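You operate a simulated robot arm through the tools that you are given. There is no shell and no other tool.

Carry out the task below with a simulated two-armed robot. There is one attempt and no reset: what you move stays moved.

## Task
Take the lid off the jar of glass beads and lay it down on the top of the grey table. Open the left beakers cupboard door, put the big beaker with the orange ring on the top of the low steel table away on the shelf in the beakers cupboard, then shut the door. Put the orange carton on the shelf of the trolley. Take the glass tile and put it on the right end of the grey table. Put the grey gauge on the top of the long white table. Put the purple fitting on the top of the yellow table away on the top of the fitting bench. Put the 72 mm carton from the top of the desk on the top of the grey table and the 57 mm carton on the purple log book. Any order will do. Set down upright: big beaker with the orange ring, orange carton, carton.

It is judged by the outcome, as a careful person would: the job done as asked, and still so three seconds after it is handed in. It fails if anything else is knocked over, pushed out of place, dropped, spilled or broken. Lids that push on must go on centred and level and be pressed home; caps that screw on are set level and turned clockwise until they are tight.

## Robot
Two 7-joint arms with fingered hands on one trunk, on a base that moves. Base frame: it is fixed to the floor where the robot stands at the start and does not move with it; the origin is under the middle of the robot, x ahead of it, y to its left, z up; the surface under the hand at the start is at about z = 780. Units: mm, degrees, N and s.
The left shoulder is at the start at [70, 149, 1060], the right one opposite. With the tool pointing down near the work surface each hand reaches from about 440 to 800 mm from the robot's upright axis, wherever it stands, measured 20 degrees to its own side. Places, roughly: big beaker with the orange ring [2000, -5750, 500]; carton [-3000, 1750, 750]; glass tile (7x7x1 cm) [-1600, -2100, 900]; grey gauge [-2250, -2000, 1000]; jar of glass beads (7x7x8 cm) [500, -100, 800]; left beakers cupboard door [600, -8000, 500]; log book [-2750, 2000, 750]; orange carton [-1750, -2250, 1000]; purple fitting [-4250, -2000, 750]; right end of the grey table (20x20 cm) [480, 80, 780]; shelf in the beakers cupboard [400, -8300, 500]; shelf of the trolley [-3100, -4000, 300]; top of the fitting bench [-1800, -2100, 900]; top of the grey table [1300, -100, 800]; top of the long white table [-2200, -5900, 800]. Payload 3.6 kg a hand.
The tool frame of a hand sits at the grasp point between the pads (the TCP): z along the fingers, y along the line on which they close. The tips reach 25 mm beyond it. The gripper opens to 88 mm; its body begins 29 mm behind the TCP. The gripper is a hand of 4 fingers: y runs from the thumb to the fingers, the wrist lies at [-13, -97, -162] in the tool frame, and closing takes about 1.5 s.
Orientation is that of the tool frame in the base frame, as a unit quaternion [x, y, z, w]. With the fingers straight down and the wrist toward the robot, the tool's x, y and z point along [0, 1, 0], [1, 0, 0] and [0, 0, -1] of the base frame.

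## Interface
- The arms move only by the tool nudge_tool. It takes "left_targets", "right_targets" or both (then of equal length, played together; a hand with none holds still); each is text: rows parted by semicolons, each of 6 numbers parted by spaces: the turn, a rotation vector about the base's x, y, z in degrees, then the shift along the base's x, y, z in cm. In form: ax ay az dx dy dz; .... A call has 1 to 20 rows; each row shifts and turns the commanded pose from where the row before left it. "left_jaw" and "right_jaw" are, for a hand that has rows, the closure, from 0 (fully open) to 1 (shut), set as the call begins (left out, the last holds). Rows are played at 5 a second. More than 50 mm and 8.6 degrees between two rows, or a gripper value outside its range, and nothing of the call is played. Where a pose cannot be reached the arm comes as near as it can. A force on the tool above 40 N (or 10 N above the force at the start of the call, whichever is more), or a blocked arm, ends the call early, and 0.2 s more pass. The fingers move at their own pace (about 45 mm/s each) and stop on an object; they squeeze with about 32 N. The grip force told is the motor's: it shows also when the fingers shut on nothing. Time passes only in rows, and 0.2 s behind the last, so rows that do not move let the fingers close. The reply holds the time, the measured pose of the TCP, the force on the tool along the base axes, the opening and the grip force, in the units named above and with some noise, with the torque about the TCP (base axes, N m) and any sound that the robot's microphone picked up.
- Cameras (640 x 400 px; columns grow to the right, rows downward): "scene" is now at [131.6, -24.3, 1281.1]; the picture's right is [-0.29, -0.96, 0.00], its down [-0.62, 0.19, -0.76] and it looks along [0.73, -0.22, -0.64] (base axes); focal length 263 px, centre (320, 200). "left" rides on the left gripper at [-64, -83, -98] in its tool frame; the picture's right is [-0.62, -0.37, 0.69], its down [0.71, -0.63, 0.30] and it looks along [0.32, 0.68, 0.65] (tool axes); focal length 265 px, centre (320, 200). "right" rides on the right gripper at [64, -83, -98] in its tool frame; the picture's right is [-0.62, 0.37, -0.69], its down [-0.71, -0.63, 0.30] and it looks along [-0.32, 0.68, 0.65] (tool axes); focal length 265 px, centre (320, 200).
- capture(camera): a new picture of that camera. The clock stands still meanwhile.
- raise_lower(by): slides the trunk up (or, below 0, down) by that many mm; the arms and the scene camera ride with it, the base frame stays. It gives what a move gives, with no picture.
- base_move(legs): drives the robot by 1 to 6 legs, each [ahead, left, turn to the left] in mm, mm and degrees, along the robot's own axes; the way and the turn of a leg run together, so that a leg with both is an arc; at most 1500 mm and 180 degrees a leg. The arms and the cameras ride along, it lands a little off, and it stops where it bumps. It gives what a move gives.
- set_fingers(index, middle, ring, thumb_bend, thumb_turn, hand): sets how far each is bent, from 0 (flat) to 1 (curled in); at 0.3 the hand is open as for a grip, at 0.7 the pads meet at the TCP. One left out holds its place. A second passes; each finger stops where it meets its share of the squeeze, and holds until it gets a number again. A gripper value or a shape takes the hand back. It gives what a move gives, with no picture; readings hold the bend of each and the force on the fingers (four entries, about 0 where the hand has none), thumb and palm. thumb_turn goes from beside the hand (0) to across from the fingers (1), as for a grip.
- hand_shape(shape, hand): the hand has 4 fingers and takes this shape, open, in about a second: jaw (thumb against the fingers, like two jaws); tri (thumb and two fingers); tip (a fingertip pinch); poke (one finger out to press); point (the index stretched); flat (the hand flat); cup (the hand cupped); fist (a fist). The gripper value then closes the fingers along that shape, each until it touches; the sizes above hold for jaw. It gives what a move gives, with no picture.
- aim_head(pan, tilt): turns the head with the scene camera to pan (to the left, within 86 degrees either way) and tilt (down, from -29 to 69), counted from straight ahead of the robot. It gives what a move gives.
- locate(camera, pixels): there is no depth. For up to 12 entries [column, row, z] of the newest picture of that camera ("zoom" is the newest enlarged one), the place [x, y] in the base frame at which the ray of that pixel passes the height z, good to about 2 mm. The clock stands still meanwhile.
- close_up(camera, box): a new picture of the part [left, top, right, bottom] of that camera's present view, enlarged. The clock stands still meanwhile.
- finish_job(): hands the job in; it is judged then, once.

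Open the grippers and draw the arms clear of the work before you hand the job in, unless the task says otherwise.

The tools are called as a command line: name --argument value ..., lists and objects as JSON in quotes. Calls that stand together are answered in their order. nudge_tool: Moves the arms, as the interface text tells. Its arguments: {"type":"object","properties":{"left_targets":{"type":"string"},"left_jaw":{"type":"number"},"right_targets":{"type":"string"},"right_jaw":{"type":"number"}},"required":[]} The other tools are called the same way: raise_lower (by) moves the trunk up or down; hand_shape (shape, hand) gives the hand a shape; set_fingers (index, middle, ring, thumb_bend, thumb_turn, hand) moves the fingers one by one; base_move (legs) drives the base; aim_head (pan, tilt) turns the head that bears the scene camera; capture (camera) takes a picture; locate (camera, pixels) gives the place at which the rays of pixels pass given heights; close_up (camera, box) takes an enlarged picture of a part of a camera's view; finish_job () hands the job in.

At the start:

```text
clock: 0.0
left_ee_pos: [542.7, 168.1, 1071.6]
left_tcp_rot: [0.708, 0.706, 0.001, 0.0]
left_contact_force: [0.4, -0.4, 0.0]
left_wrist_torque: [0.02, 0.03, -0.01]
left_grip_width: 87.6
left_finger_force: 0.0
left_shape: jaw
left_bend: [0.3, 0.3, 0.3, 0.3, 0.98]
left_finger forces: [0.0, 0.0, 0.0, 0.1, 0.1, 0.1]
right_ee_pos: [474.6, -305.7, 1098.6]
right_tcp_rot: [0.709, 0.706, 0.0, -0.001]
right_contact_force: [-0.9, -0.5, -0.2]
right_wrist_torque: [0.04, -0.03, -0.06]
right_grip_width: 87.6
right_finger_force: 0.1
right_shape: jaw
right_bend: [0.3, 0.3, 0.3, 0.3, 0.98]
right_finger forces: [0.0, 0.0, 0.0, 0.0, 0.1, 0.0]
trunk travel left (down, up): [-550.0, 390.0]
robot x, y, heading: [1.8, 2.1, 0.4]
head pan, tilt (commanded): [-16.8, 40.1]
```

scene: 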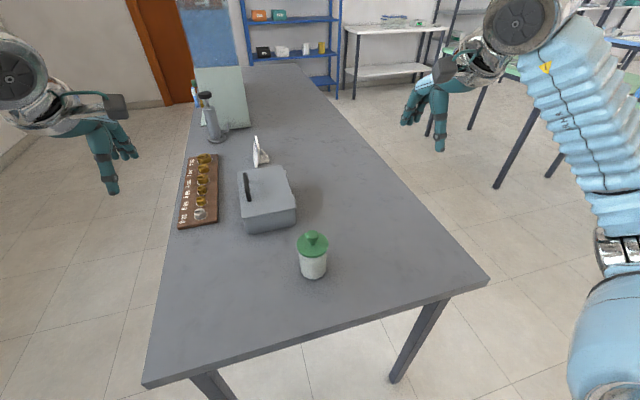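
right: 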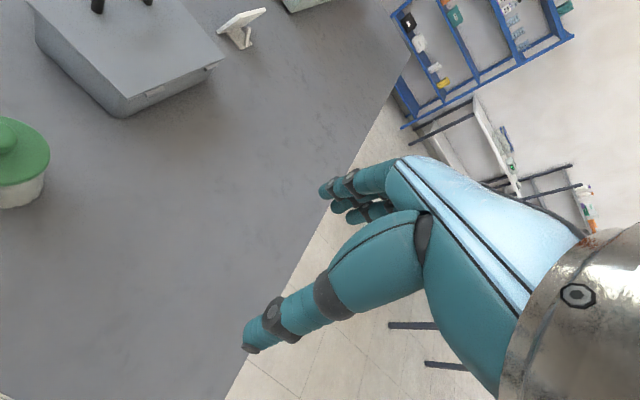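
left: 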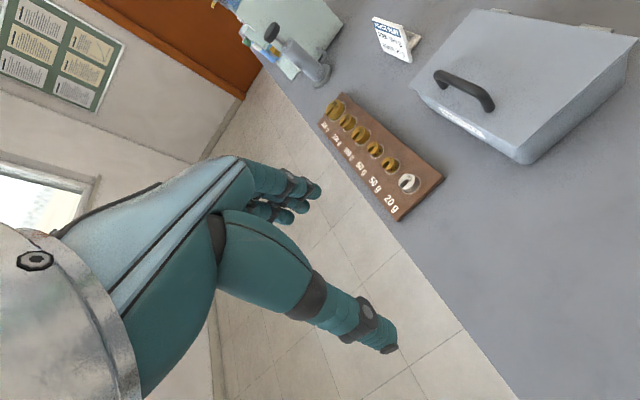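

The jar with the green lid is around pixel (313, 255) in the scene view. I take a closer look at it and locate it.

close_up --camera "scene" --box '[240, 200, 400, 300]'

locate --camera "scene" --pixels '[[313, 275, 780], [313, 240, 860], [313, 240, 880], [145, 385, 780], [487, 280, 780], [178, 80, 780], [297, 62, 780]]'

```text
4.00 times, centred on (320, 250) of scene
```

zoom: 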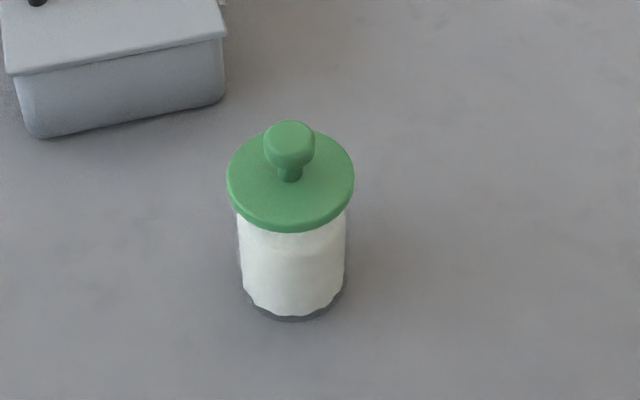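

```text
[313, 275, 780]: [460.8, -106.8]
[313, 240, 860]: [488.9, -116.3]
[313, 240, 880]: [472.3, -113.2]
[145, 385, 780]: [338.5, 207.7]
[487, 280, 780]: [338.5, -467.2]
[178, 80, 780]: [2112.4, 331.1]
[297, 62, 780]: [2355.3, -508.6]
```

The lid has a knob at zoom (289,145) with the lid's disc centred about zoom (290,177). I compute the jar's axis from base centre and lid centre.

locate --camera "zoom" --pixels '[[293, 278, 780], [290, 177, 850], [290, 177, 860], [290, 177, 870], [290, 145, 880], [290, 145, 890], [290, 145, 900], [227, 180, 860], [354, 180, 860], [264, 145, 890], [316, 145, 890]]'

capture --camera "right"

capture --camera "left"

```text
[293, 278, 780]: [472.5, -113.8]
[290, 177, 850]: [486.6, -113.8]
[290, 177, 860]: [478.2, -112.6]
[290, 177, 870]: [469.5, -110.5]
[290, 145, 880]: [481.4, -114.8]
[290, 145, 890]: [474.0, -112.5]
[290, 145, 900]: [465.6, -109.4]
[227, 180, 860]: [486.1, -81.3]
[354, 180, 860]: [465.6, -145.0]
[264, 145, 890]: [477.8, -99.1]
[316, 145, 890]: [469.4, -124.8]
```

```text
taken
```

right: 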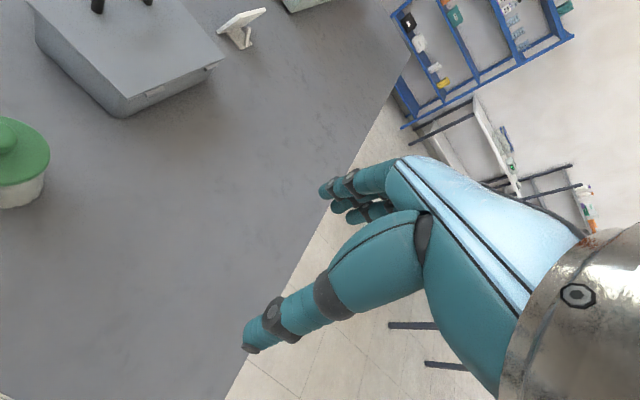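

```text
taken
```

left: 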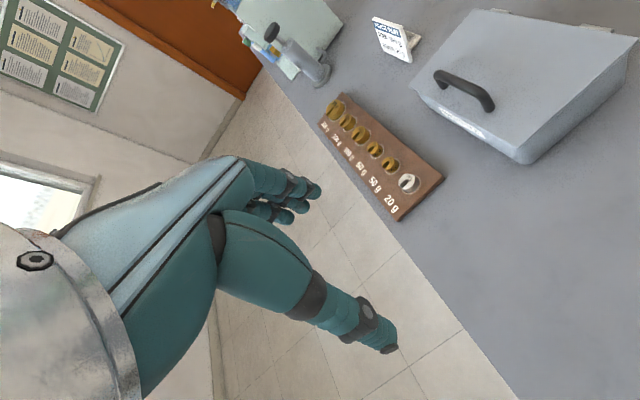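

The jar axis is near (475, -113), the lid's top near z 862 and the knob near z 888. I bring the right hand over the jar at present height, then look again.

nudge_tool --right_targets "0 0 0 0 3.86 0; 0 0 0 0 3.86 0; 0 0 0 0 3.86 0; 0 0 0 0 3.86 0; 0 0 0 0 3.86 0; 0 0 0 0 0 -3; 0 0 0 0 0 -3; 0 0 0 0 0 -3" --right_jaw 0

capture --camera "right"

capture --camera "scene"

```text
clock: 1.8
left_ee_pos: [542.4, 167.0, 1070.7]
left_tcp_rot: [0.708, 0.706, 0.0, 0.0]
left_contact_force: [0.6, 0.2, 0.2]
left_wrist_torque: [-0.01, 0.01, -0.01]
left_grip_width: 87.8
left_finger_force: 0.1
left_shape: jaw
left_bend: [0.3, 0.3, 0.3, 0.3, 0.98]
left_finger forces: [0.0, 0.0, 0.1, 0.1, 0.0, 0.0]
right_ee_pos: [475.1, -115.9, 1006.9]
right_tcp_rot: [0.708, 0.706, 0.0, 0.0]
right_contact_force: [0.3, 0.5, 0.3]
right_wrist_torque: [-0.02, 0.04, 0.01]
right_grip_width: 87.7
right_finger_force: 0.0
right_shape: jaw
right_bend: [0.3, 0.3, 0.3, 0.3, 0.98]
right_finger forces: [0.0, 0.0, 0.0, 0.1, 0.1, 0.0]
trunk travel left (down, up): [-550.0, 390.0]
robot x, y, heading: [-1.9, -2.2, -0.0]
head pan, tilt (commanded): [-16.8, 40.1]
```

```text
taken
```

right: 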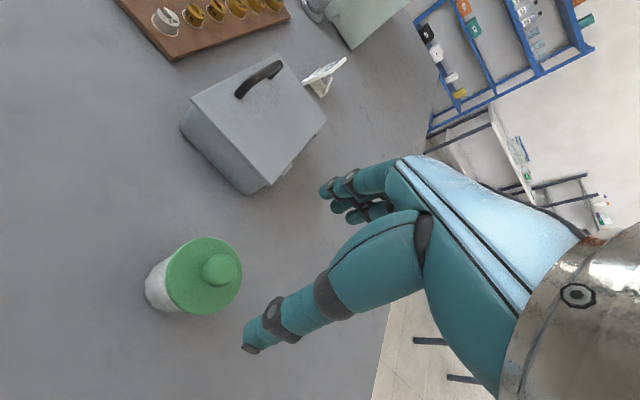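

```text
taken
```

scene: 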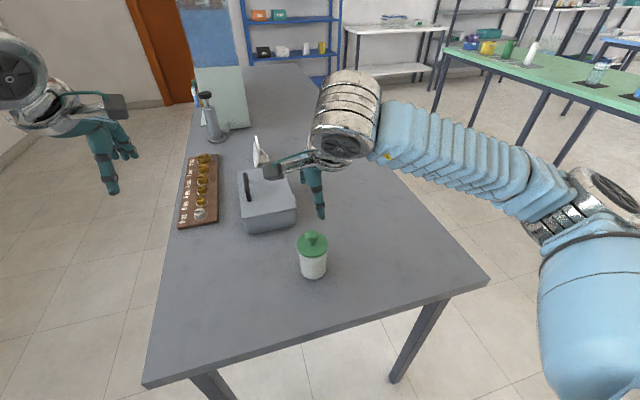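

I check the lid in the right camera: lid disc near (203,275) and knob near (220,269).

locate --camera "right" --pixels '[[203, 275, 862], [220, 269, 888], [220, 269, 895], [166, 275, 862], [242, 280, 862]]'

close_up --camera "scene" --box '[240, 160, 400, 300]'

```text
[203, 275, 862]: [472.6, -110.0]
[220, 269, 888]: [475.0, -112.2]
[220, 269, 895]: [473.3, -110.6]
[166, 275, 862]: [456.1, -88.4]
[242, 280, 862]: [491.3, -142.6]
```

```text
2.86 times, centred on (320, 230) of scene
```

zoom: 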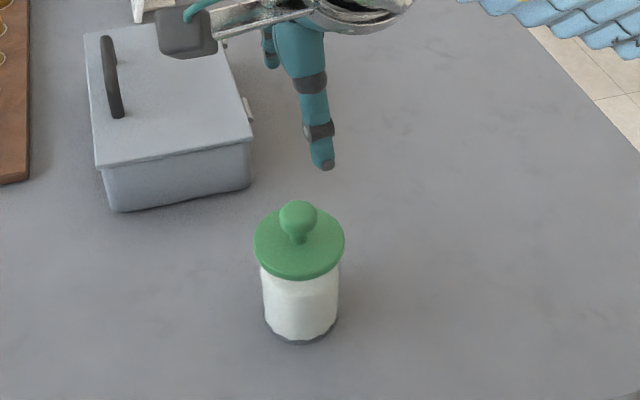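

Knob axis is about (474.5, -112); the right hand is at (475, -116). I lower it to z≈893 so that the pads straddle the knob.

nudge_tool --right_targets "0 0 0 0 0.4 -3; 0 0 0 0 0 -3; 0 0 0 0 0 -2.5; 0 0 0 0 0 -2; 0 0 0 0 0 -0.8; 0 0 0 0 0 0" --right_jaw 0

capture --camera "right"

close_up --camera "scene" --box '[240, 180, 400, 300]'

```text
clock: 3.2
left_ee_pos: [543.1, 167.5, 1071.4]
left_tcp_rot: [0.708, 0.706, 0.0, 0.001]
left_contact_force: [0.2, 0.1, -0.6]
left_wrist_torque: [0.0, 0.01, 0.0]
left_grip_width: 87.7
left_finger_force: 0.1
left_shape: jaw
left_bend: [0.3, 0.3, 0.3, 0.3, 0.98]
left_finger forces: [0.0, 0.1, 0.1, 0.1, 0.0, 0.0]
right_ee_pos: [474.9, -110.2, 894.3]
right_tcp_rot: [0.709, 0.706, 0.0, 0.0]
right_contact_force: [-1.0, 0.2, 0.0]
right_wrist_torque: [-0.01, -0.01, -0.02]
right_grip_width: 87.7
right_finger_force: 0.0
right_shape: jaw
right_bend: [0.3, 0.3, 0.3, 0.3, 0.98]
right_finger forces: [0.0, 0.0, 0.0, 0.1, 0.0, 0.0]
trunk travel left (down, up): [-550.0, 390.0]
robot x, y, heading: [0.4, 0.6, -0.2]
head pan, tilt (commanded): [-16.8, 40.1]
```

```text
taken
```

right: 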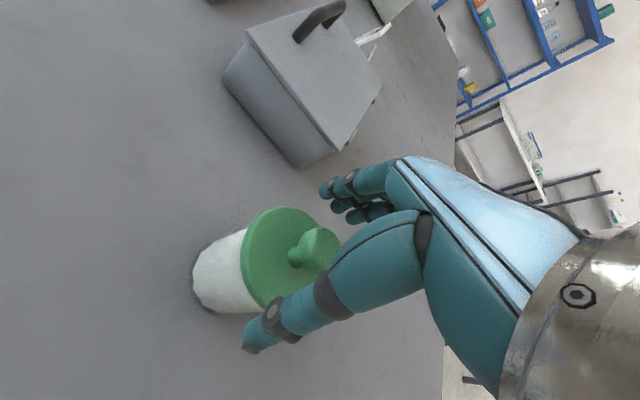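

```text
3.33 times, centred on (320, 240) of scene
```

zoom: 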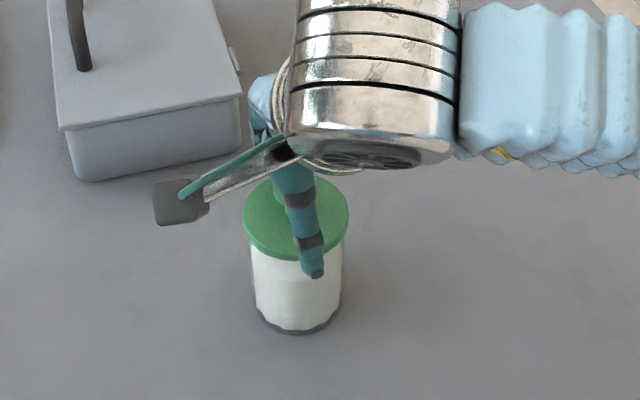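

The knob sits between thumb and fingers. I close the right hand in place.

nudge_tool --right_targets "0 0 0 0 0 0; 0 0 0 0 0 0; 0 0 0 0 0 0; 0 0 0 0 0 0; 0 0 0 0 0 0; 0 0 0 0 0 0; 0 0 0 0 0 0; 0 0 0 0 0 0; 0 0 0 0 0 0" --right_jaw 1

capture --camera "right"

close_up --camera "scene" --box '[240, 180, 400, 300]'

```text
clock: 5.2
left_ee_pos: [541.6, 167.2, 1071.5]
left_tcp_rot: [0.709, 0.706, 0.0, 0.0]
left_contact_force: [0.4, -0.2, -1.0]
left_wrist_torque: [0.0, -0.03, -0.03]
left_grip_width: 87.3
left_finger_force: 0.2
left_shape: jaw
left_bend: [0.3, 0.3, 0.3, 0.3, 0.98]
left_finger forces: [0.0, 0.0, 0.0, 0.0, 0.0, 0.0]
right_ee_pos: [475.1, -108.3, 895.7]
right_tcp_rot: [0.708, 0.706, 0.0, 0.0]
right_contact_force: [0.2, 0.5, -0.4]
right_wrist_torque: [-0.03, -0.01, 0.0]
right_grip_width: 12.9
right_finger_force: 32.2
right_shape: jaw
right_bend: [0.72, 0.71, 0.7, 0.79, 1.0]
right_finger forces: [15.5, 9.7, 0.0, 0.1, 28.9, 0.0]
trunk travel left (down, up): [-550.0, 390.0]
robot x, y, heading: [-0.6, -0.3, 0.0]
head pan, tilt (commanded): [-16.8, 40.1]
heard: snap
```

```text
taken
```

right: 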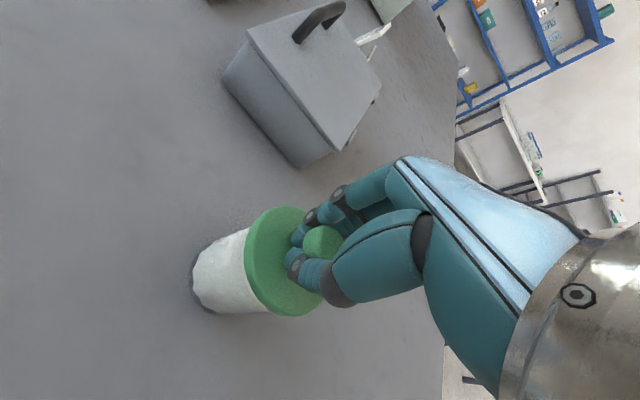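

```text
3.33 times, centred on (320, 240) of scene
```

zoom: 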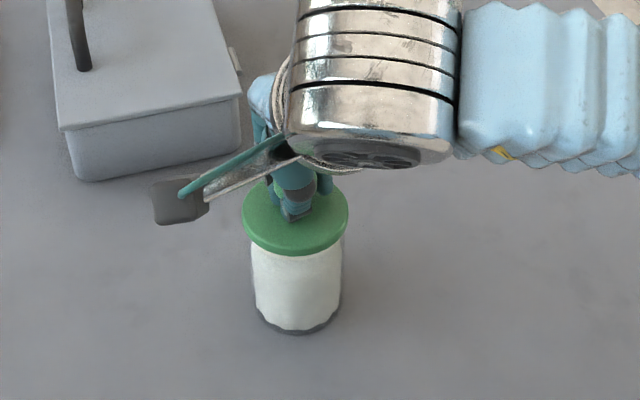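

The fingers grip the stem below the knob (12.9 mm, 32 N) and a snap was heard. I lift slowly by 2 cm and check whether only the lid comes up.

nudge_tool --right_targets "0 0 0 0 0 0.4; 0 0 0 0 0 0.4; 0 0 0 0 0 0.4; 0 0 0 0 0 0.4; 0 0 0 0 0 0.4" --right_jaw 1

capture --camera "right"

close_up --camera "scene" --box '[240, 180, 400, 300]'

```text
clock: 6.4
left_ee_pos: [542.1, 167.3, 1071.6]
left_tcp_rot: [0.708, 0.706, 0.0, 0.0]
left_contact_force: [-0.2, 0.9, 0.0]
left_wrist_torque: [-0.02, 0.0, -0.05]
left_grip_width: 87.5
left_finger_force: 0.1
left_shape: jaw
left_bend: [0.3, 0.3, 0.3, 0.3, 0.98]
left_finger forces: [0.1, 0.0, 0.1, 0.0, 0.1, 0.0]
right_ee_pos: [475.2, -107.8, 916.3]
right_tcp_rot: [0.708, 0.706, 0.0, 0.0]
right_contact_force: [-0.4, 0.1, -0.5]
right_wrist_torque: [0.0, -0.03, -0.01]
right_grip_width: 13.5
right_finger_force: 32.2
right_shape: jaw
right_bend: [0.72, 0.71, 0.7, 0.79, 1.0]
right_finger forces: [15.6, 9.4, 0.0, 0.0, 28.6, 0.2]
trunk travel left (down, up): [-550.0, 390.0]
robot x, y, heading: [-2.6, -1.6, 0.1]
head pan, tilt (commanded): [-16.8, 40.1]
```

```text
taken
```

right: 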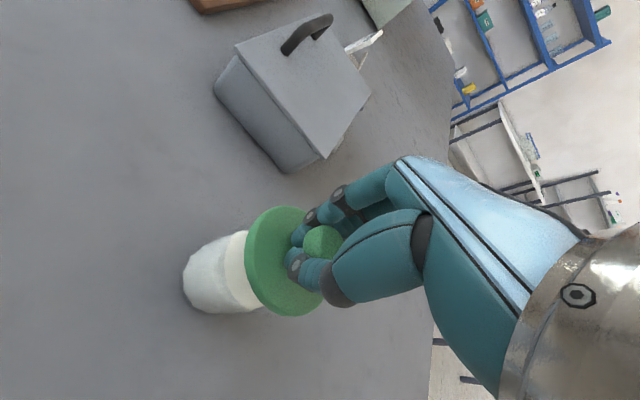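

```text
3.33 times, centred on (320, 240) of scene
```

zoom: 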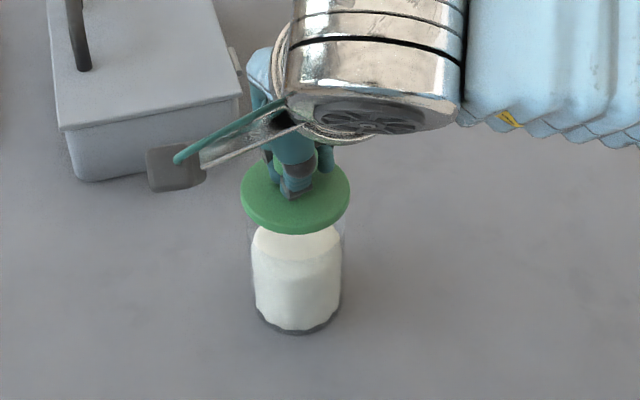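

The lid comes off cleanly, the jar stays put. I raise it clear, carry it to the free area at about (475, -290), and lower it to just above the table.

nudge_tool --right_targets "0 0 0 0 0 2; 0 0 0 0 0 2.5; 0 0 0 0 0 2.5; 0 0 0 0 0 1; 0 0 0 0 -3 0; 0 0 0 0 -4 0; 0 0 0 0 -4 0; 0 0 0 0 -4 0; 0 0 0 0 -3 0; 0 0 0 0 0 -3; 0 0 0 0 0 -3; 0 0 0 0 0 -3; 0 0 0 0 0 -3; 0 0 0 0 0 -2; 0 0 0 0 0 0" --right_jaw 1

capture --camera "right"

capture --camera "scene"

```text
clock: 9.6
left_ee_pos: [542.1, 166.0, 1072.0]
left_tcp_rot: [0.709, 0.706, 0.0, 0.0]
left_contact_force: [-0.2, -0.9, 0.0]
left_wrist_torque: [0.0, 0.01, -0.05]
left_grip_width: 87.6
left_finger_force: 0.0
left_shape: jaw
left_bend: [0.3, 0.3, 0.3, 0.3, 0.98]
left_finger forces: [0.0, 0.1, 0.0, 0.0, 0.0, 0.0]
right_ee_pos: [473.5, -288.7, 856.1]
right_tcp_rot: [0.708, 0.706, 0.001, 0.0]
right_contact_force: [-0.2, 0.4, 0.2]
right_wrist_torque: [0.0, 0.02, 0.03]
right_grip_width: 12.9
right_finger_force: 31.7
right_shape: jaw
right_bend: [0.72, 0.71, 0.7, 0.79, 1.0]
right_finger forces: [16.0, 10.5, 0.0, 0.0, 28.8, 0.1]
trunk travel left (down, up): [-550.0, 390.0]
robot x, y, heading: [-0.7, 1.6, 0.4]
head pan, tilt (commanded): [-16.8, 40.1]
```

```text
taken
```

right: 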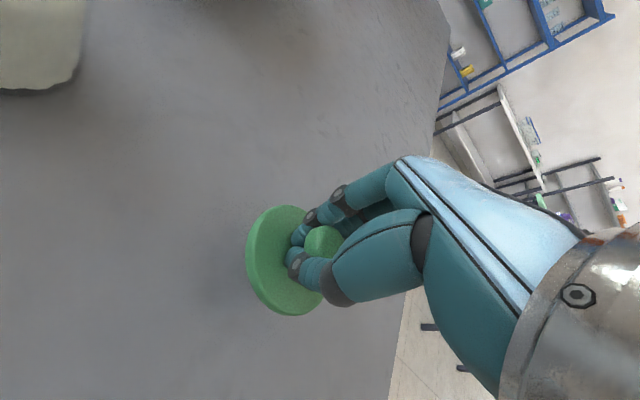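

```text
taken
```

scene: 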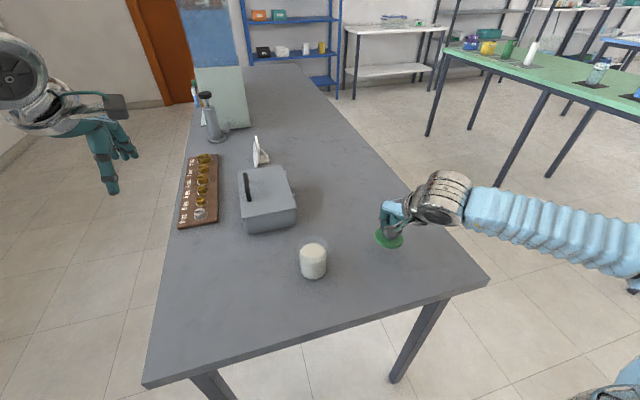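

The lid is about 30 mm above the table. I lower it in small steps until the force shows contact.

nudge_tool --right_targets "0 0 0 0 0 -0.6; 0 0 0 0 0 -0.4; 0 0 0 0 0 -0.3; 0 0 0 0 0 -0.3; 0 0 0 0 0 -0.3; 0 0 0 0 0 -0.3" --right_jaw 1

close_up --camera "scene" --box '[320, 150, 480, 270]'

```text
clock: 11.0
left_ee_pos: [541.8, 168.5, 1072.0]
left_tcp_rot: [0.708, 0.706, 0.0, 0.001]
left_contact_force: [1.0, 0.3, -0.4]
left_wrist_torque: [0.04, 0.02, 0.0]
left_grip_width: 87.8
left_finger_force: 0.2
left_shape: jaw
left_bend: [0.3, 0.3, 0.3, 0.3, 0.98]
left_finger forces: [0.0, 0.1, 0.1, 0.0, 0.0, 0.0]
right_ee_pos: [475.2, -290.5, 833.1]
right_tcp_rot: [0.708, 0.706, 0.0, 0.0]
right_contact_force: [0.9, -0.1, -0.8]
right_wrist_torque: [-0.02, 0.03, -0.01]
right_grip_width: 13.4
right_finger_force: 32.1
right_shape: jaw
right_bend: [0.72, 0.71, 0.7, 0.79, 1.0]
right_finger forces: [15.8, 10.4, 0.1, 0.0, 28.9, 0.0]
trunk travel left (down, up): [-550.0, 390.0]
robot x, y, heading: [1.8, -3.1, -0.1]
head pan, tilt (commanded): [-16.8, 40.1]
```

```text
3.33 times, centred on (400, 210) of scene
```

zoom: 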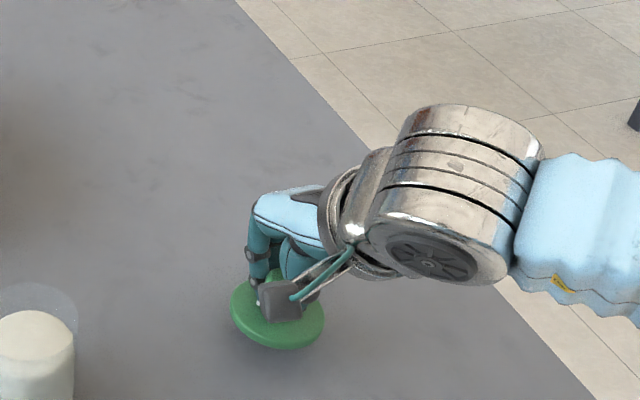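

No contact yet at z 833. I continue down in 2 mm steps.

nudge_tool --right_targets "0 0 0 0 0 -0.25; 0 0 0 0 0 -0.25; 0 0 0 0 0 -0.2; 0 0 0 0 0 -0.2; 0 0 0 0 0 -0.2" --right_jaw 1

close_up --camera "scene" --box '[320, 150, 480, 270]'

```text
clock: 12.2
left_ee_pos: [542.5, 167.2, 1071.1]
left_tcp_rot: [0.708, 0.706, 0.0, 0.001]
left_contact_force: [0.1, 0.3, -0.1]
left_wrist_torque: [0.02, -0.03, -0.01]
left_grip_width: 87.7
left_finger_force: 0.0
left_shape: jaw
left_bend: [0.3, 0.3, 0.3, 0.3, 0.98]
left_finger forces: [0.0, 0.0, 0.1, 0.0, 0.0, 0.1]
right_ee_pos: [474.9, -289.5, 822.3]
right_tcp_rot: [0.708, 0.706, 0.0, 0.0]
right_contact_force: [0.0, -0.2, 0.6]
right_wrist_torque: [-0.01, -0.03, 0.01]
right_grip_width: 13.2
right_finger_force: 32.3
right_shape: jaw
right_bend: [0.72, 0.71, 0.7, 0.79, 1.0]
right_finger forces: [15.8, 10.3, 0.1, 0.0, 28.8, 0.0]
trunk travel left (down, up): [-550.0, 390.0]
robot x, y, heading: [-2.1, -0.5, 0.2]
head pan, tilt (commanded): [-16.8, 40.1]
```

```text
3.33 times, centred on (400, 210) of scene
```

zoom: 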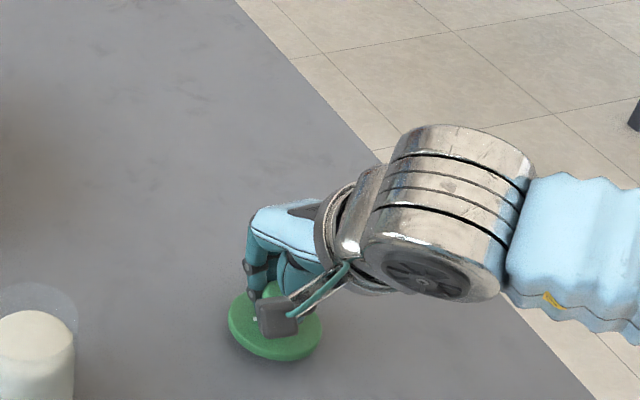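

Still no contact at z 822; there remains a shadow gap under the lid. I go on in 1.5–2 mm steps.

nudge_tool --right_targets "0 0 0 0 0 -0.2; 0 0 0 0 0 -0.15; 0 0 0 0 0 -0.15; 0 0 0 0 0 -0.15; 0 0 0 0 0 -0.15; 0 0 0 0 0 0" --right_jaw 1

close_up --camera "scene" --box '[320, 150, 480, 270]'

```text
clock: 13.6
left_ee_pos: [541.7, 167.9, 1071.8]
left_tcp_rot: [0.708, 0.706, -0.001, 0.0]
left_contact_force: [0.0, -0.2, 0.3]
left_wrist_torque: [0.0, 0.02, -0.02]
left_grip_width: 87.6
left_finger_force: 0.0
left_shape: jaw
left_bend: [0.3, 0.3, 0.3, 0.3, 0.98]
left_finger forces: [0.0, 0.1, 0.1, 0.0, 0.0, 0.0]
right_ee_pos: [474.4, -289.4, 814.0]
right_tcp_rot: [0.708, 0.707, 0.0, 0.001]
right_contact_force: [-0.1, 0.2, 3.5]
right_wrist_torque: [-0.06, -0.11, 0.0]
right_grip_width: 13.6
right_finger_force: 31.9
right_shape: jaw
right_bend: [0.72, 0.71, 0.7, 0.79, 1.0]
right_finger forces: [16.5, 12.1, 0.0, 0.0, 32.0, 0.0]
trunk travel left (down, up): [-550.0, 390.0]
robot x, y, heading: [-1.4, 0.7, 0.1]
head pan, tilt (commanded): [-16.8, 40.1]
```

```text
3.33 times, centred on (400, 210) of scene
```

zoom: 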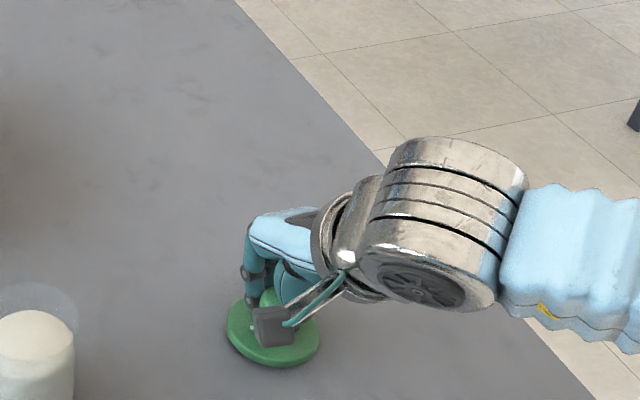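

Contact (3.5 N) at z 814: the lid rests on the table. I open the hand and then rise.

nudge_tool --right_targets "0 0 0 0 0 0; 0 0 0 0 0 0; 0 0 0 0 0 0; 0 0 0 0 0 0; 0 0 0 0 0 0; 0 0 0 0 0 0; 0 0 0 0 0 0; 0 0 0 0 0 0; 0 0 0 0 0 1.5; 0 0 0 0 0 2.5; 0 0 0 0 0 3.5; 0 0 0 0 0 4; 0 0 0 0 0 4; 0 0 0 0 0 4; 0 0 0 0 0 4; 0 0 0 0 0 4" --right_jaw 0

capture --camera "right"

capture --camera "scene"

```text
clock: 17.0
left_ee_pos: [542.3, 168.6, 1071.5]
left_tcp_rot: [0.708, 0.706, 0.0, 0.0]
left_contact_force: [0.2, 0.5, -0.8]
left_wrist_torque: [-0.01, 0.0, -0.01]
left_grip_width: 87.6
left_finger_force: 0.0
left_shape: jaw
left_bend: [0.3, 0.3, 0.3, 0.3, 0.98]
left_finger forces: [0.1, 0.1, 0.0, 0.0, 0.0, 0.0]
right_ee_pos: [475.5, -287.0, 1088.8]
right_tcp_rot: [0.707, 0.707, -0.001, -0.001]
right_contact_force: [-0.5, -0.2, -0.1]
right_wrist_torque: [0.06, 0.0, 0.0]
right_grip_width: 87.5
right_finger_force: 0.1
right_shape: jaw
right_bend: [0.3, 0.3, 0.3, 0.3, 0.98]
right_finger forces: [0.0, 0.0, 0.1, 0.1, 0.0, 0.1]
trunk travel left (down, up): [-550.0, 390.0]
robot x, y, heading: [-2.8, -1.8, -0.1]
head pan, tilt (commanded): [-16.8, 40.1]
```

```text
taken
```

right: 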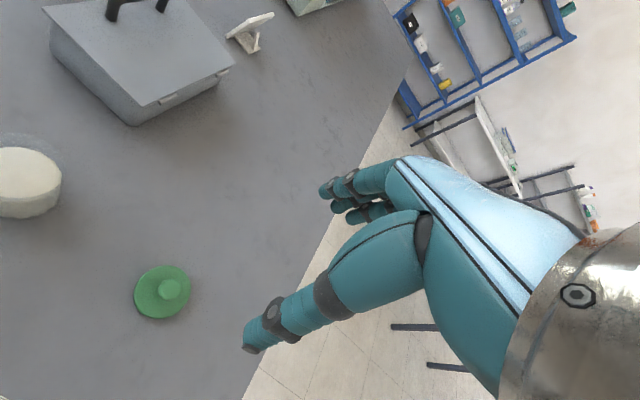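

```text
taken
```

scene: 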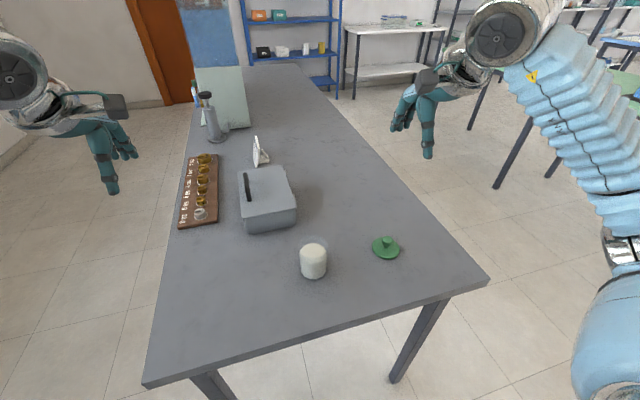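

The lid lies flat on the grey table. Now I survey the room with the head, to the right first.

aim_head --pan -60 --tilt 15

capture --camera "scene"

aim_head --pan 0 --tilt 10

capture --camera "scene"

aim_head --pan 80 --tilt 15

capture --camera "scene"

```text
clock: 18.1
left_ee_pos: [542.2, 167.0, 1070.8]
left_tcp_rot: [0.708, 0.706, 0.0, -0.001]
left_contact_force: [0.1, 0.5, -0.2]
left_wrist_torque: [0.0, 0.01, 0.03]
left_grip_width: 87.6
left_finger_force: 0.0
left_shape: jaw
left_bend: [0.3, 0.3, 0.3, 0.3, 0.98]
left_finger forces: [0.0, 0.0, 0.1, 0.0, 0.2, 0.0]
right_ee_pos: [475.4, -289.1, 1088.4]
right_tcp_rot: [0.709, 0.705, 0.0, 0.001]
right_contact_force: [-0.7, -0.4, -0.2]
right_wrist_torque: [-0.02, 0.03, 0.02]
right_grip_width: 87.8
right_finger_force: 0.0
right_shape: jaw
right_bend: [0.3, 0.3, 0.3, 0.3, 0.98]
right_finger forces: [0.0, 0.1, 0.0, 0.0, 0.1, 0.0]
trunk travel left (down, up): [-550.0, 390.0]
robot x, y, heading: [0.4, 0.0, 0.1]
head pan, tilt (commanded): [-60.0, 15.0]
```

```text
taken
```

scene: 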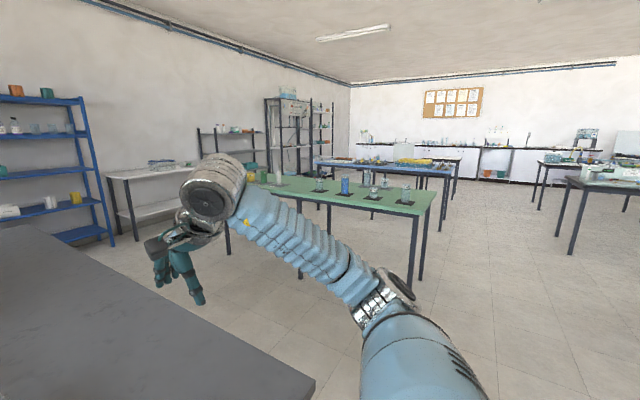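

```text
clock: 19.4
left_ee_pos: [542.1, 166.8, 1071.2]
left_tcp_rot: [0.708, 0.706, -0.001, -0.001]
left_contact_force: [-0.3, -0.2, -0.5]
left_wrist_torque: [0.02, 0.01, -0.02]
left_grip_width: 87.4
left_finger_force: 0.1
left_shape: jaw
left_bend: [0.3, 0.3, 0.3, 0.3, 0.98]
left_finger forces: [0.1, 0.1, 0.1, 0.1, 0.1, 0.0]
right_ee_pos: [475.9, -288.0, 1087.7]
right_tcp_rot: [0.709, 0.705, 0.0, 0.0]
right_contact_force: [-0.6, 0.2, -0.5]
right_wrist_torque: [-0.03, 0.02, 0.04]
right_grip_width: 87.9
right_finger_force: 0.1
right_shape: jaw
right_bend: [0.3, 0.3, 0.3, 0.3, 0.98]
right_finger forces: [0.0, 0.1, 0.1, 0.1, 0.0, 0.0]
trunk travel left (down, up): [-550.0, 390.0]
robot x, y, heading: [0.9, -0.9, -0.1]
head pan, tilt (commanded): [0.0, 10.0]
```

```text
taken
```

scene: 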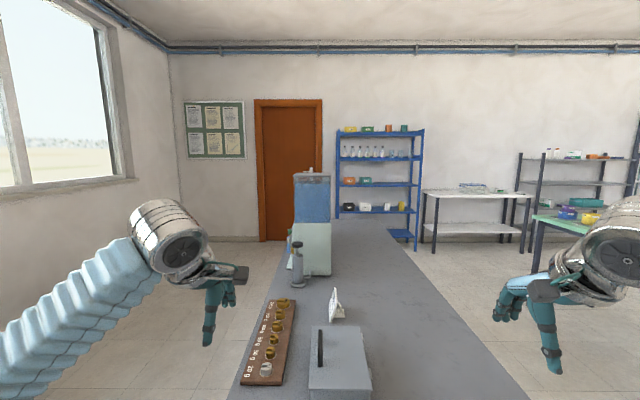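

```text
clock: 20.9
left_ee_pos: [542.0, 167.4, 1072.4]
left_tcp_rot: [0.709, 0.705, 0.0, 0.001]
left_contact_force: [-0.4, -0.1, 0.0]
left_wrist_torque: [0.0, 0.01, -0.03]
left_grip_width: 87.7
left_finger_force: 0.1
left_shape: jaw
left_bend: [0.3, 0.3, 0.3, 0.3, 0.98]
left_finger forces: [0.1, 0.1, 0.0, 0.1, 0.0, 0.1]
right_ee_pos: [474.4, -288.7, 1088.4]
right_tcp_rot: [0.709, 0.705, 0.0, 0.0]
right_contact_force: [-0.8, 0.1, 0.2]
right_wrist_torque: [-0.02, 0.01, -0.01]
right_grip_width: 87.5
right_finger_force: 0.1
right_shape: jaw
right_bend: [0.3, 0.3, 0.3, 0.3, 0.98]
right_finger forces: [0.1, 0.0, 0.0, 0.0, 0.1, 0.0]
trunk travel left (down, up): [-550.0, 390.0]
robot x, y, heading: [-2.6, 2.0, 0.1]
head pan, tilt (commanded): [80.0, 15.0]
```

```text
taken
```

scene: 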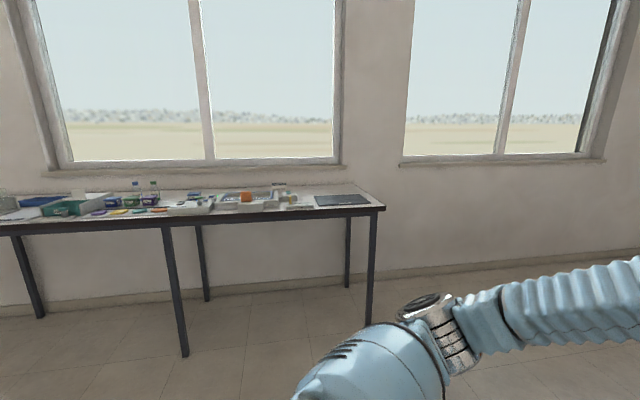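

Behind me lie most of the goals. I back away from the table, turn around and look at the room behind.

base_move --legs '[[-500, 0, 0], [0, 0, -90]]'

aim_head --pan 0 --tilt 15

capture --camera "scene"

aim_head --pan -60 --tilt 15

capture --camera "scene"

```text
clock: 37.9
left_ee_pos: [-340.7, -545.7, 1070.6]
left_tcp_rot: [1.0, -0.008, 0.0, -0.001]
left_contact_force: [-0.3, -0.1, -0.3]
left_wrist_torque: [0.0, 0.0, -0.01]
left_grip_width: 87.6
left_finger_force: 0.2
left_shape: jaw
left_bend: [0.3, 0.3, 0.3, 0.3, 0.98]
left_finger forces: [0.0, 0.0, 0.0, 0.0, 0.1, 0.1]
right_ee_pos: [-795.0, -473.5, 1087.8]
right_tcp_rot: [1.0, -0.008, 0.001, 0.0]
right_contact_force: [0.5, -0.1, 0.1]
right_wrist_torque: [0.0, 0.0, -0.01]
right_grip_width: 87.7
right_finger_force: 0.0
right_shape: jaw
right_bend: [0.3, 0.3, 0.3, 0.3, 0.98]
right_finger forces: [0.1, 0.0, 0.0, 0.0, 0.0, 0.0]
trunk travel left (down, up): [-550.0, 390.0]
robot x, y, heading: [-501.5, 0.5, -90.7]
head pan, tilt (commanded): [80.0, 15.0]
```

```text
clock: 39.4
left_ee_pos: [-341.8, -545.6, 1070.9]
left_tcp_rot: [1.0, -0.007, 0.0, 0.0]
left_contact_force: [-0.2, 0.2, -0.5]
left_wrist_torque: [0.0, -0.01, 0.0]
left_grip_width: 87.5
left_finger_force: 0.0
left_shape: jaw
left_bend: [0.3, 0.3, 0.3, 0.3, 0.98]
left_finger forces: [0.0, 0.0, 0.0, 0.1, 0.0, 0.0]
right_ee_pos: [-795.1, -473.5, 1087.4]
right_tcp_rot: [1.0, -0.007, 0.0, 0.0]
right_contact_force: [0.1, -0.1, 0.2]
right_wrist_torque: [-0.01, 0.02, -0.01]
right_grip_width: 87.8
right_finger_force: 0.0
right_shape: jaw
right_bend: [0.3, 0.3, 0.3, 0.3, 0.98]
right_finger forces: [0.0, 0.0, 0.0, 0.0, 0.0, 0.0]
trunk travel left (down, up): [-550.0, 390.0]
robot x, y, heading: [-501.7, -0.7, -90.7]
head pan, tilt (commanded): [0.0, 15.0]
```

```text
taken
```

scene: 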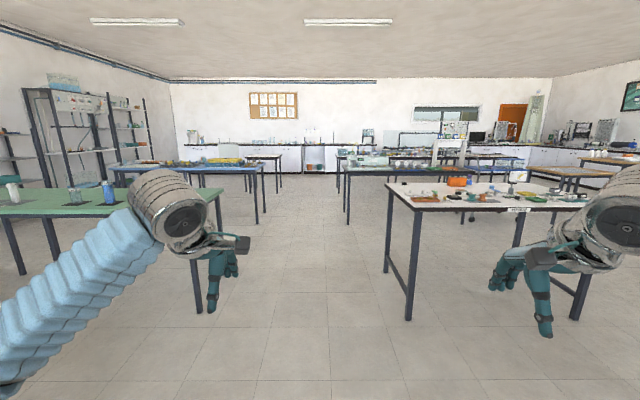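

```text
clock: 40.7
left_ee_pos: [-341.1, -546.9, 1070.7]
left_tcp_rot: [1.0, -0.008, 0.001, 0.0]
left_contact_force: [-0.4, -0.8, -0.1]
left_wrist_torque: [-0.02, 0.0, -0.02]
left_grip_width: 87.5
left_finger_force: 0.0
left_shape: jaw
left_bend: [0.3, 0.3, 0.3, 0.3, 0.98]
left_finger forces: [0.0, 0.0, 0.0, 0.0, 0.0, 0.1]
right_ee_pos: [-795.7, -474.1, 1088.2]
right_tcp_rot: [1.0, -0.008, 0.0, 0.0]
right_contact_force: [0.0, -0.2, 0.1]
right_wrist_torque: [-0.01, -0.01, -0.03]
right_grip_width: 87.5
right_finger_force: 0.0
right_shape: jaw
right_bend: [0.3, 0.3, 0.3, 0.3, 0.98]
right_finger forces: [0.1, 0.0, 0.0, 0.0, 0.0, 0.0]
trunk travel left (down, up): [-550.0, 390.0]
robot x, y, heading: [-500.0, -6.4, -90.8]
head pan, tilt (commanded): [-60.0, 15.0]
```

```text
taken
```

scene: 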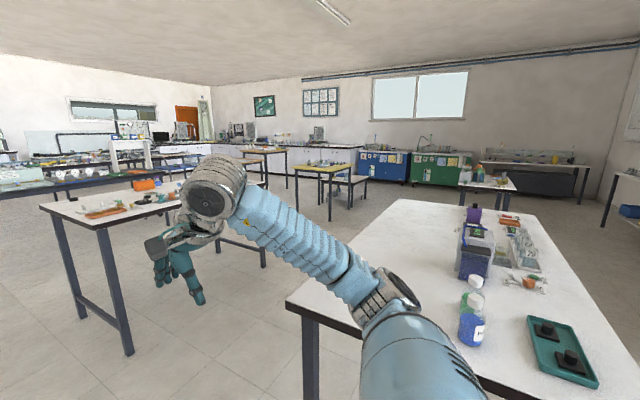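

There is a white table close on my right side. I locate its corner and the fitting bench corners before moving.

locate --camera "scene" --pixels '[[288, 303, 760], [288, 303, 900], [405, 200, 760], [40, 208, 880], [40, 208, 760], [190, 168, 880], [500, 390, 760], [155, 210, 880]]'

aim_head --pan -30 --tilt 20

capture --camera "scene"

aim_head --pan -86 --tilt 30

capture --camera "scene"

```text
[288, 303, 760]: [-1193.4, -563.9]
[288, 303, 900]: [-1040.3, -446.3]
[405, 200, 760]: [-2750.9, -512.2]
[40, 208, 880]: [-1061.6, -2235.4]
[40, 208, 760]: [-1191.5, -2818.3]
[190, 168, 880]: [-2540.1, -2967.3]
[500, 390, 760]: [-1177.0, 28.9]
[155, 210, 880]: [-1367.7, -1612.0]
```

```text
clock: 41.7
left_ee_pos: [-340.8, -545.5, 1071.4]
left_tcp_rot: [1.0, -0.008, 0.0, 0.001]
left_contact_force: [0.3, -0.3, 0.3]
left_wrist_torque: [0.0, -0.02, 0.01]
left_grip_width: 87.9
left_finger_force: 0.0
left_shape: jaw
left_bend: [0.3, 0.3, 0.3, 0.3, 0.98]
left_finger forces: [0.0, 0.1, 0.1, 0.1, 0.1, 0.0]
right_ee_pos: [-795.7, -473.9, 1088.1]
right_tcp_rot: [1.0, -0.008, 0.001, 0.0]
right_contact_force: [0.1, 0.2, 0.3]
right_wrist_torque: [-0.01, 0.02, 0.03]
right_grip_width: 87.6
right_finger_force: 0.1
right_shape: jaw
right_bend: [0.3, 0.3, 0.3, 0.3, 0.98]
right_finger forces: [0.0, 0.0, 0.1, 0.0, 0.0, 0.0]
trunk travel left (down, up): [-550.0, 390.0]
robot x, y, heading: [-502.7, -2.1, -90.8]
head pan, tilt (commanded): [-30.0, 20.0]
```

```text
taken
```

scene: 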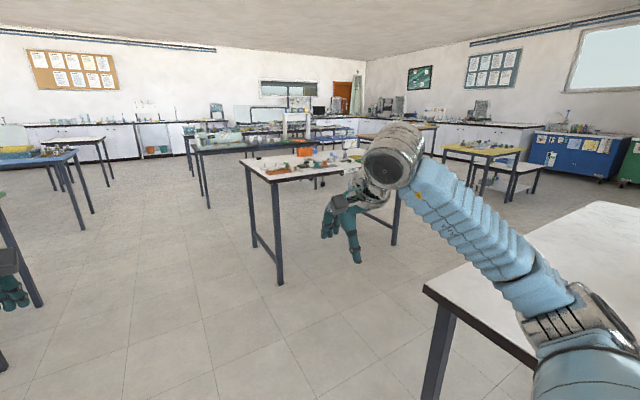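

```text
clock: 42.9
left_ee_pos: [-340.0, -546.3, 1070.7]
left_tcp_rot: [1.0, -0.007, 0.0, 0.0]
left_contact_force: [-1.5, -0.5, 0.3]
left_wrist_torque: [-0.01, 0.0, 0.01]
left_grip_width: 87.6
left_finger_force: 0.1
left_shape: jaw
left_bend: [0.3, 0.3, 0.3, 0.3, 0.98]
left_finger forces: [0.0, 0.0, 0.0, 0.1, 0.1, 0.1]
right_ee_pos: [-794.2, -473.4, 1088.0]
right_tcp_rot: [1.0, -0.007, 0.0, 0.0]
right_contact_force: [-0.4, -0.3, -0.6]
right_wrist_torque: [-0.02, 0.0, 0.02]
right_grip_width: 87.5
right_finger_force: 0.0
right_shape: jaw
right_bend: [0.3, 0.3, 0.3, 0.3, 0.98]
right_finger forces: [0.0, 0.0, 0.0, 0.1, 0.0, 0.0]
trunk travel left (down, up): [-550.0, 390.0]
robot x, y, heading: [-500.2, -1.3, -90.6]
head pan, tilt (commanded): [-85.9, 30.0]
```

```text
taken
```

scene: 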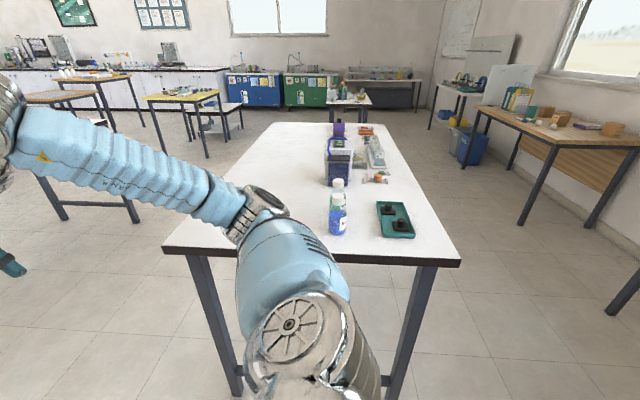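

I locate the corners of this white table, the wooden desk and the yellow table for navigation.

locate --camera "scene" --pixels '[[165, 250, 780], [460, 262, 780], [278, 123, 780], [390, 123, 780], [478, 106, 750], [565, 150, 750], [640, 140, 750], [148, 97, 750], [220, 92, 750], [172, 92, 750], [185, 101, 750]]'

close_up --camera "scene" --box '[440, 60, 640, 185]'

```text
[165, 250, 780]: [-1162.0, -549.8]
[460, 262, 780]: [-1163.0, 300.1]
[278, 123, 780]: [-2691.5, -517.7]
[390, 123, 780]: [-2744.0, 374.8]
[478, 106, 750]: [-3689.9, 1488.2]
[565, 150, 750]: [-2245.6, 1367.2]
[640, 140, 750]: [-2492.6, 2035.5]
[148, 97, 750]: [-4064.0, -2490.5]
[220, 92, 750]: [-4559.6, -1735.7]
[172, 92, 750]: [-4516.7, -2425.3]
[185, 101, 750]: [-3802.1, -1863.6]
```

```text
3.20 times, centred on (540, 122) of scene
```

zoom: 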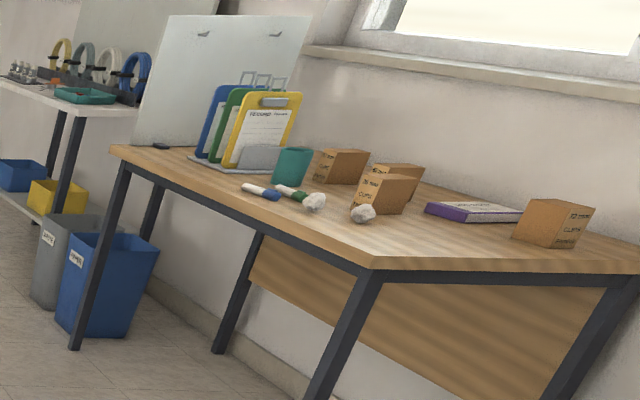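

Next I look at the fitting bench more closely from here.

aim_head --pan -25 --tilt 15

close_up --camera "scene" --box '[200, 100, 440, 250]'

```text
clock: 44.2
left_ee_pos: [-340.5, -546.5, 1070.5]
left_tcp_rot: [1.0, -0.008, 0.0, 0.0]
left_contact_force: [-0.6, 0.9, 0.2]
left_wrist_torque: [-0.02, -0.01, 0.0]
left_grip_width: 87.6
left_finger_force: 0.0
left_shape: jaw
left_bend: [0.3, 0.3, 0.3, 0.3, 0.98]
left_finger forces: [0.1, 0.0, 0.0, 0.1, 0.1, 0.0]
right_ee_pos: [-796.1, -473.8, 1087.4]
right_tcp_rot: [1.0, -0.008, 0.001, 0.0]
right_contact_force: [0.5, 0.3, -0.3]
right_wrist_torque: [0.01, 0.01, -0.01]
right_grip_width: 87.7
right_finger_force: 0.0
right_shape: jaw
right_bend: [0.3, 0.3, 0.3, 0.3, 0.98]
right_finger forces: [0.1, 0.0, 0.0, 0.1, 0.1, 0.1]
trunk travel left (down, up): [-550.0, 390.0]
robot x, y, heading: [-497.4, -2.1, -90.8]
head pan, tilt (commanded): [-25.0, 15.0]
```

```text
2.67 times, centred on (320, 175) of scene
```

zoom: 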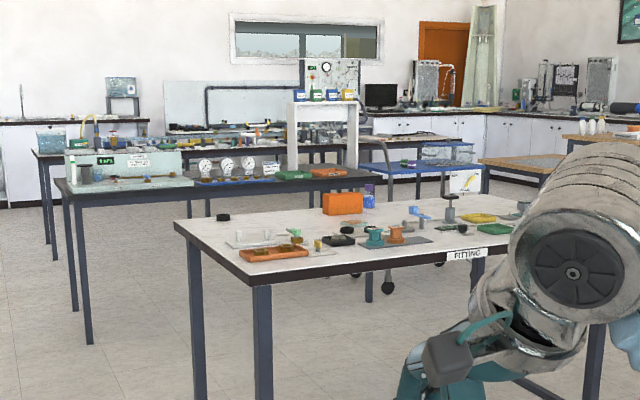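

I locate the bench's near corners at candidate heights.

locate --camera "zoom" --pixels '[[250, 280, 900], [250, 280, 850], [174, 222, 900], [174, 222, 850], [480, 250, 900], [480, 250, 850], [344, 213, 900], [344, 213, 850]]'

capture --camera "scene"

```text
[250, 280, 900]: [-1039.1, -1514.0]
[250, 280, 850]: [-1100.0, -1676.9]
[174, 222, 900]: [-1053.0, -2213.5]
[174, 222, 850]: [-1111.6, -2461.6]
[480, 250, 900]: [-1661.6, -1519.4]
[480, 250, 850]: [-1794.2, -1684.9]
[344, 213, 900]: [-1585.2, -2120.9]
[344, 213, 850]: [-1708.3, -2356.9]
```

```text
taken
```

scene: 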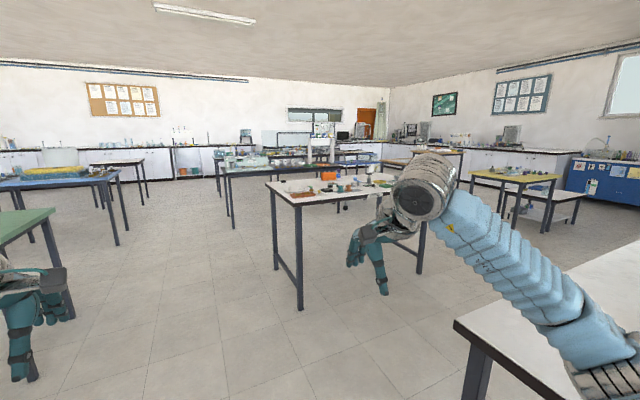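

I use the feet of the legs to fix the bench's height.

locate --camera "scene" --pixels '[[300, 308, 0], [276, 268, 0], [420, 272, 0], [294, 206, 900], [294, 206, 880], [294, 206, 860], [294, 206, 840]]'

```text
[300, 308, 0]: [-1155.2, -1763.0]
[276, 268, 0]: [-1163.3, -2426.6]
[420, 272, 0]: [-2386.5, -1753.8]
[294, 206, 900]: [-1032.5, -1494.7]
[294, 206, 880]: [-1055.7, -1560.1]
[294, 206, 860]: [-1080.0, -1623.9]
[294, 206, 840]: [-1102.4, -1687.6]
```

The bench top is about z 840, spanning x −1105…−2440, y −1700…−2470. I drive ahead and then sideways to stand in front of it.

base_move --legs '[[1050, 0, 0.7], [0, -1150, 0]]'

aim_head --pan 0 --tilt 35

capture --camera "scene"

```text
clock: 72.0
left_ee_pos: [-1447.9, -1605.2, 1071.5]
left_tcp_rot: [1.0, 0.003, 0.0, 0.0]
left_contact_force: [0.2, 0.8, -0.6]
left_wrist_torque: [0.0, -0.02, -0.01]
left_grip_width: 87.9
left_finger_force: 0.0
left_shape: jaw
left_bend: [0.3, 0.3, 0.3, 0.3, 0.98]
left_finger forces: [0.0, 0.0, 0.1, 0.1, 0.0, 0.1]
right_ee_pos: [-1904.8, -1542.1, 1088.3]
right_tcp_rot: [1.0, 0.003, 0.001, 0.001]
right_contact_force: [-0.7, 0.5, 0.3]
right_wrist_torque: [0.0, 0.03, 0.03]
right_grip_width: 87.6
right_finger_force: 0.1
right_shape: jaw
right_bend: [0.3, 0.3, 0.3, 0.3, 0.98]
right_finger forces: [0.0, 0.0, 0.0, 0.1, 0.1, 0.1]
trunk travel left (down, up): [-550.0, 390.0]
robot x, y, heading: [-1619.1, -1065.7, -89.5]
head pan, tilt (commanded): [-25.0, 15.0]
```

```text
clock: 72.9
left_ee_pos: [-1448.7, -1605.1, 1071.7]
left_tcp_rot: [1.0, 0.002, 0.0, 0.0]
left_contact_force: [-1.3, -0.4, 0.2]
left_wrist_torque: [-0.01, 0.01, -0.02]
left_grip_width: 87.7
left_finger_force: 0.1
left_shape: jaw
left_bend: [0.3, 0.3, 0.3, 0.3, 0.98]
left_finger forces: [0.0, 0.0, 0.0, 0.0, 0.1, 0.1]
right_ee_pos: [-1904.9, -1541.6, 1088.2]
right_tcp_rot: [1.0, 0.003, 0.0, 0.0]
right_contact_force: [0.6, 0.0, 0.0]
right_wrist_torque: [-0.03, 0.0, 0.0]
right_grip_width: 87.7
right_finger_force: 0.0
right_shape: jaw
right_bend: [0.3, 0.3, 0.3, 0.3, 0.98]
right_finger forces: [0.0, 0.0, 0.0, 0.1, 0.0, 0.1]
trunk travel left (down, up): [-550.0, 390.0]
robot x, y, heading: [-1617.0, -1064.1, -89.7]
head pan, tilt (commanded): [0.0, 35.0]
```

```text
taken
```

scene: 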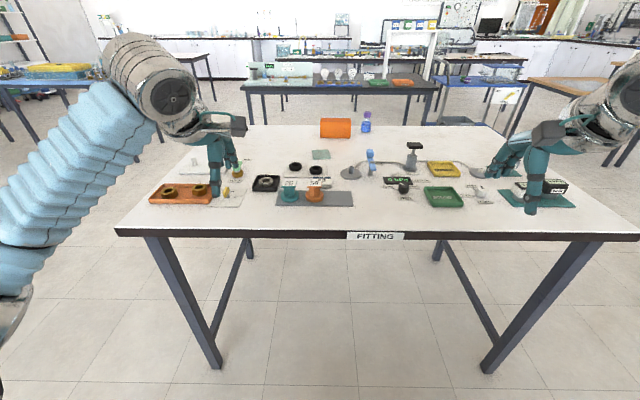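

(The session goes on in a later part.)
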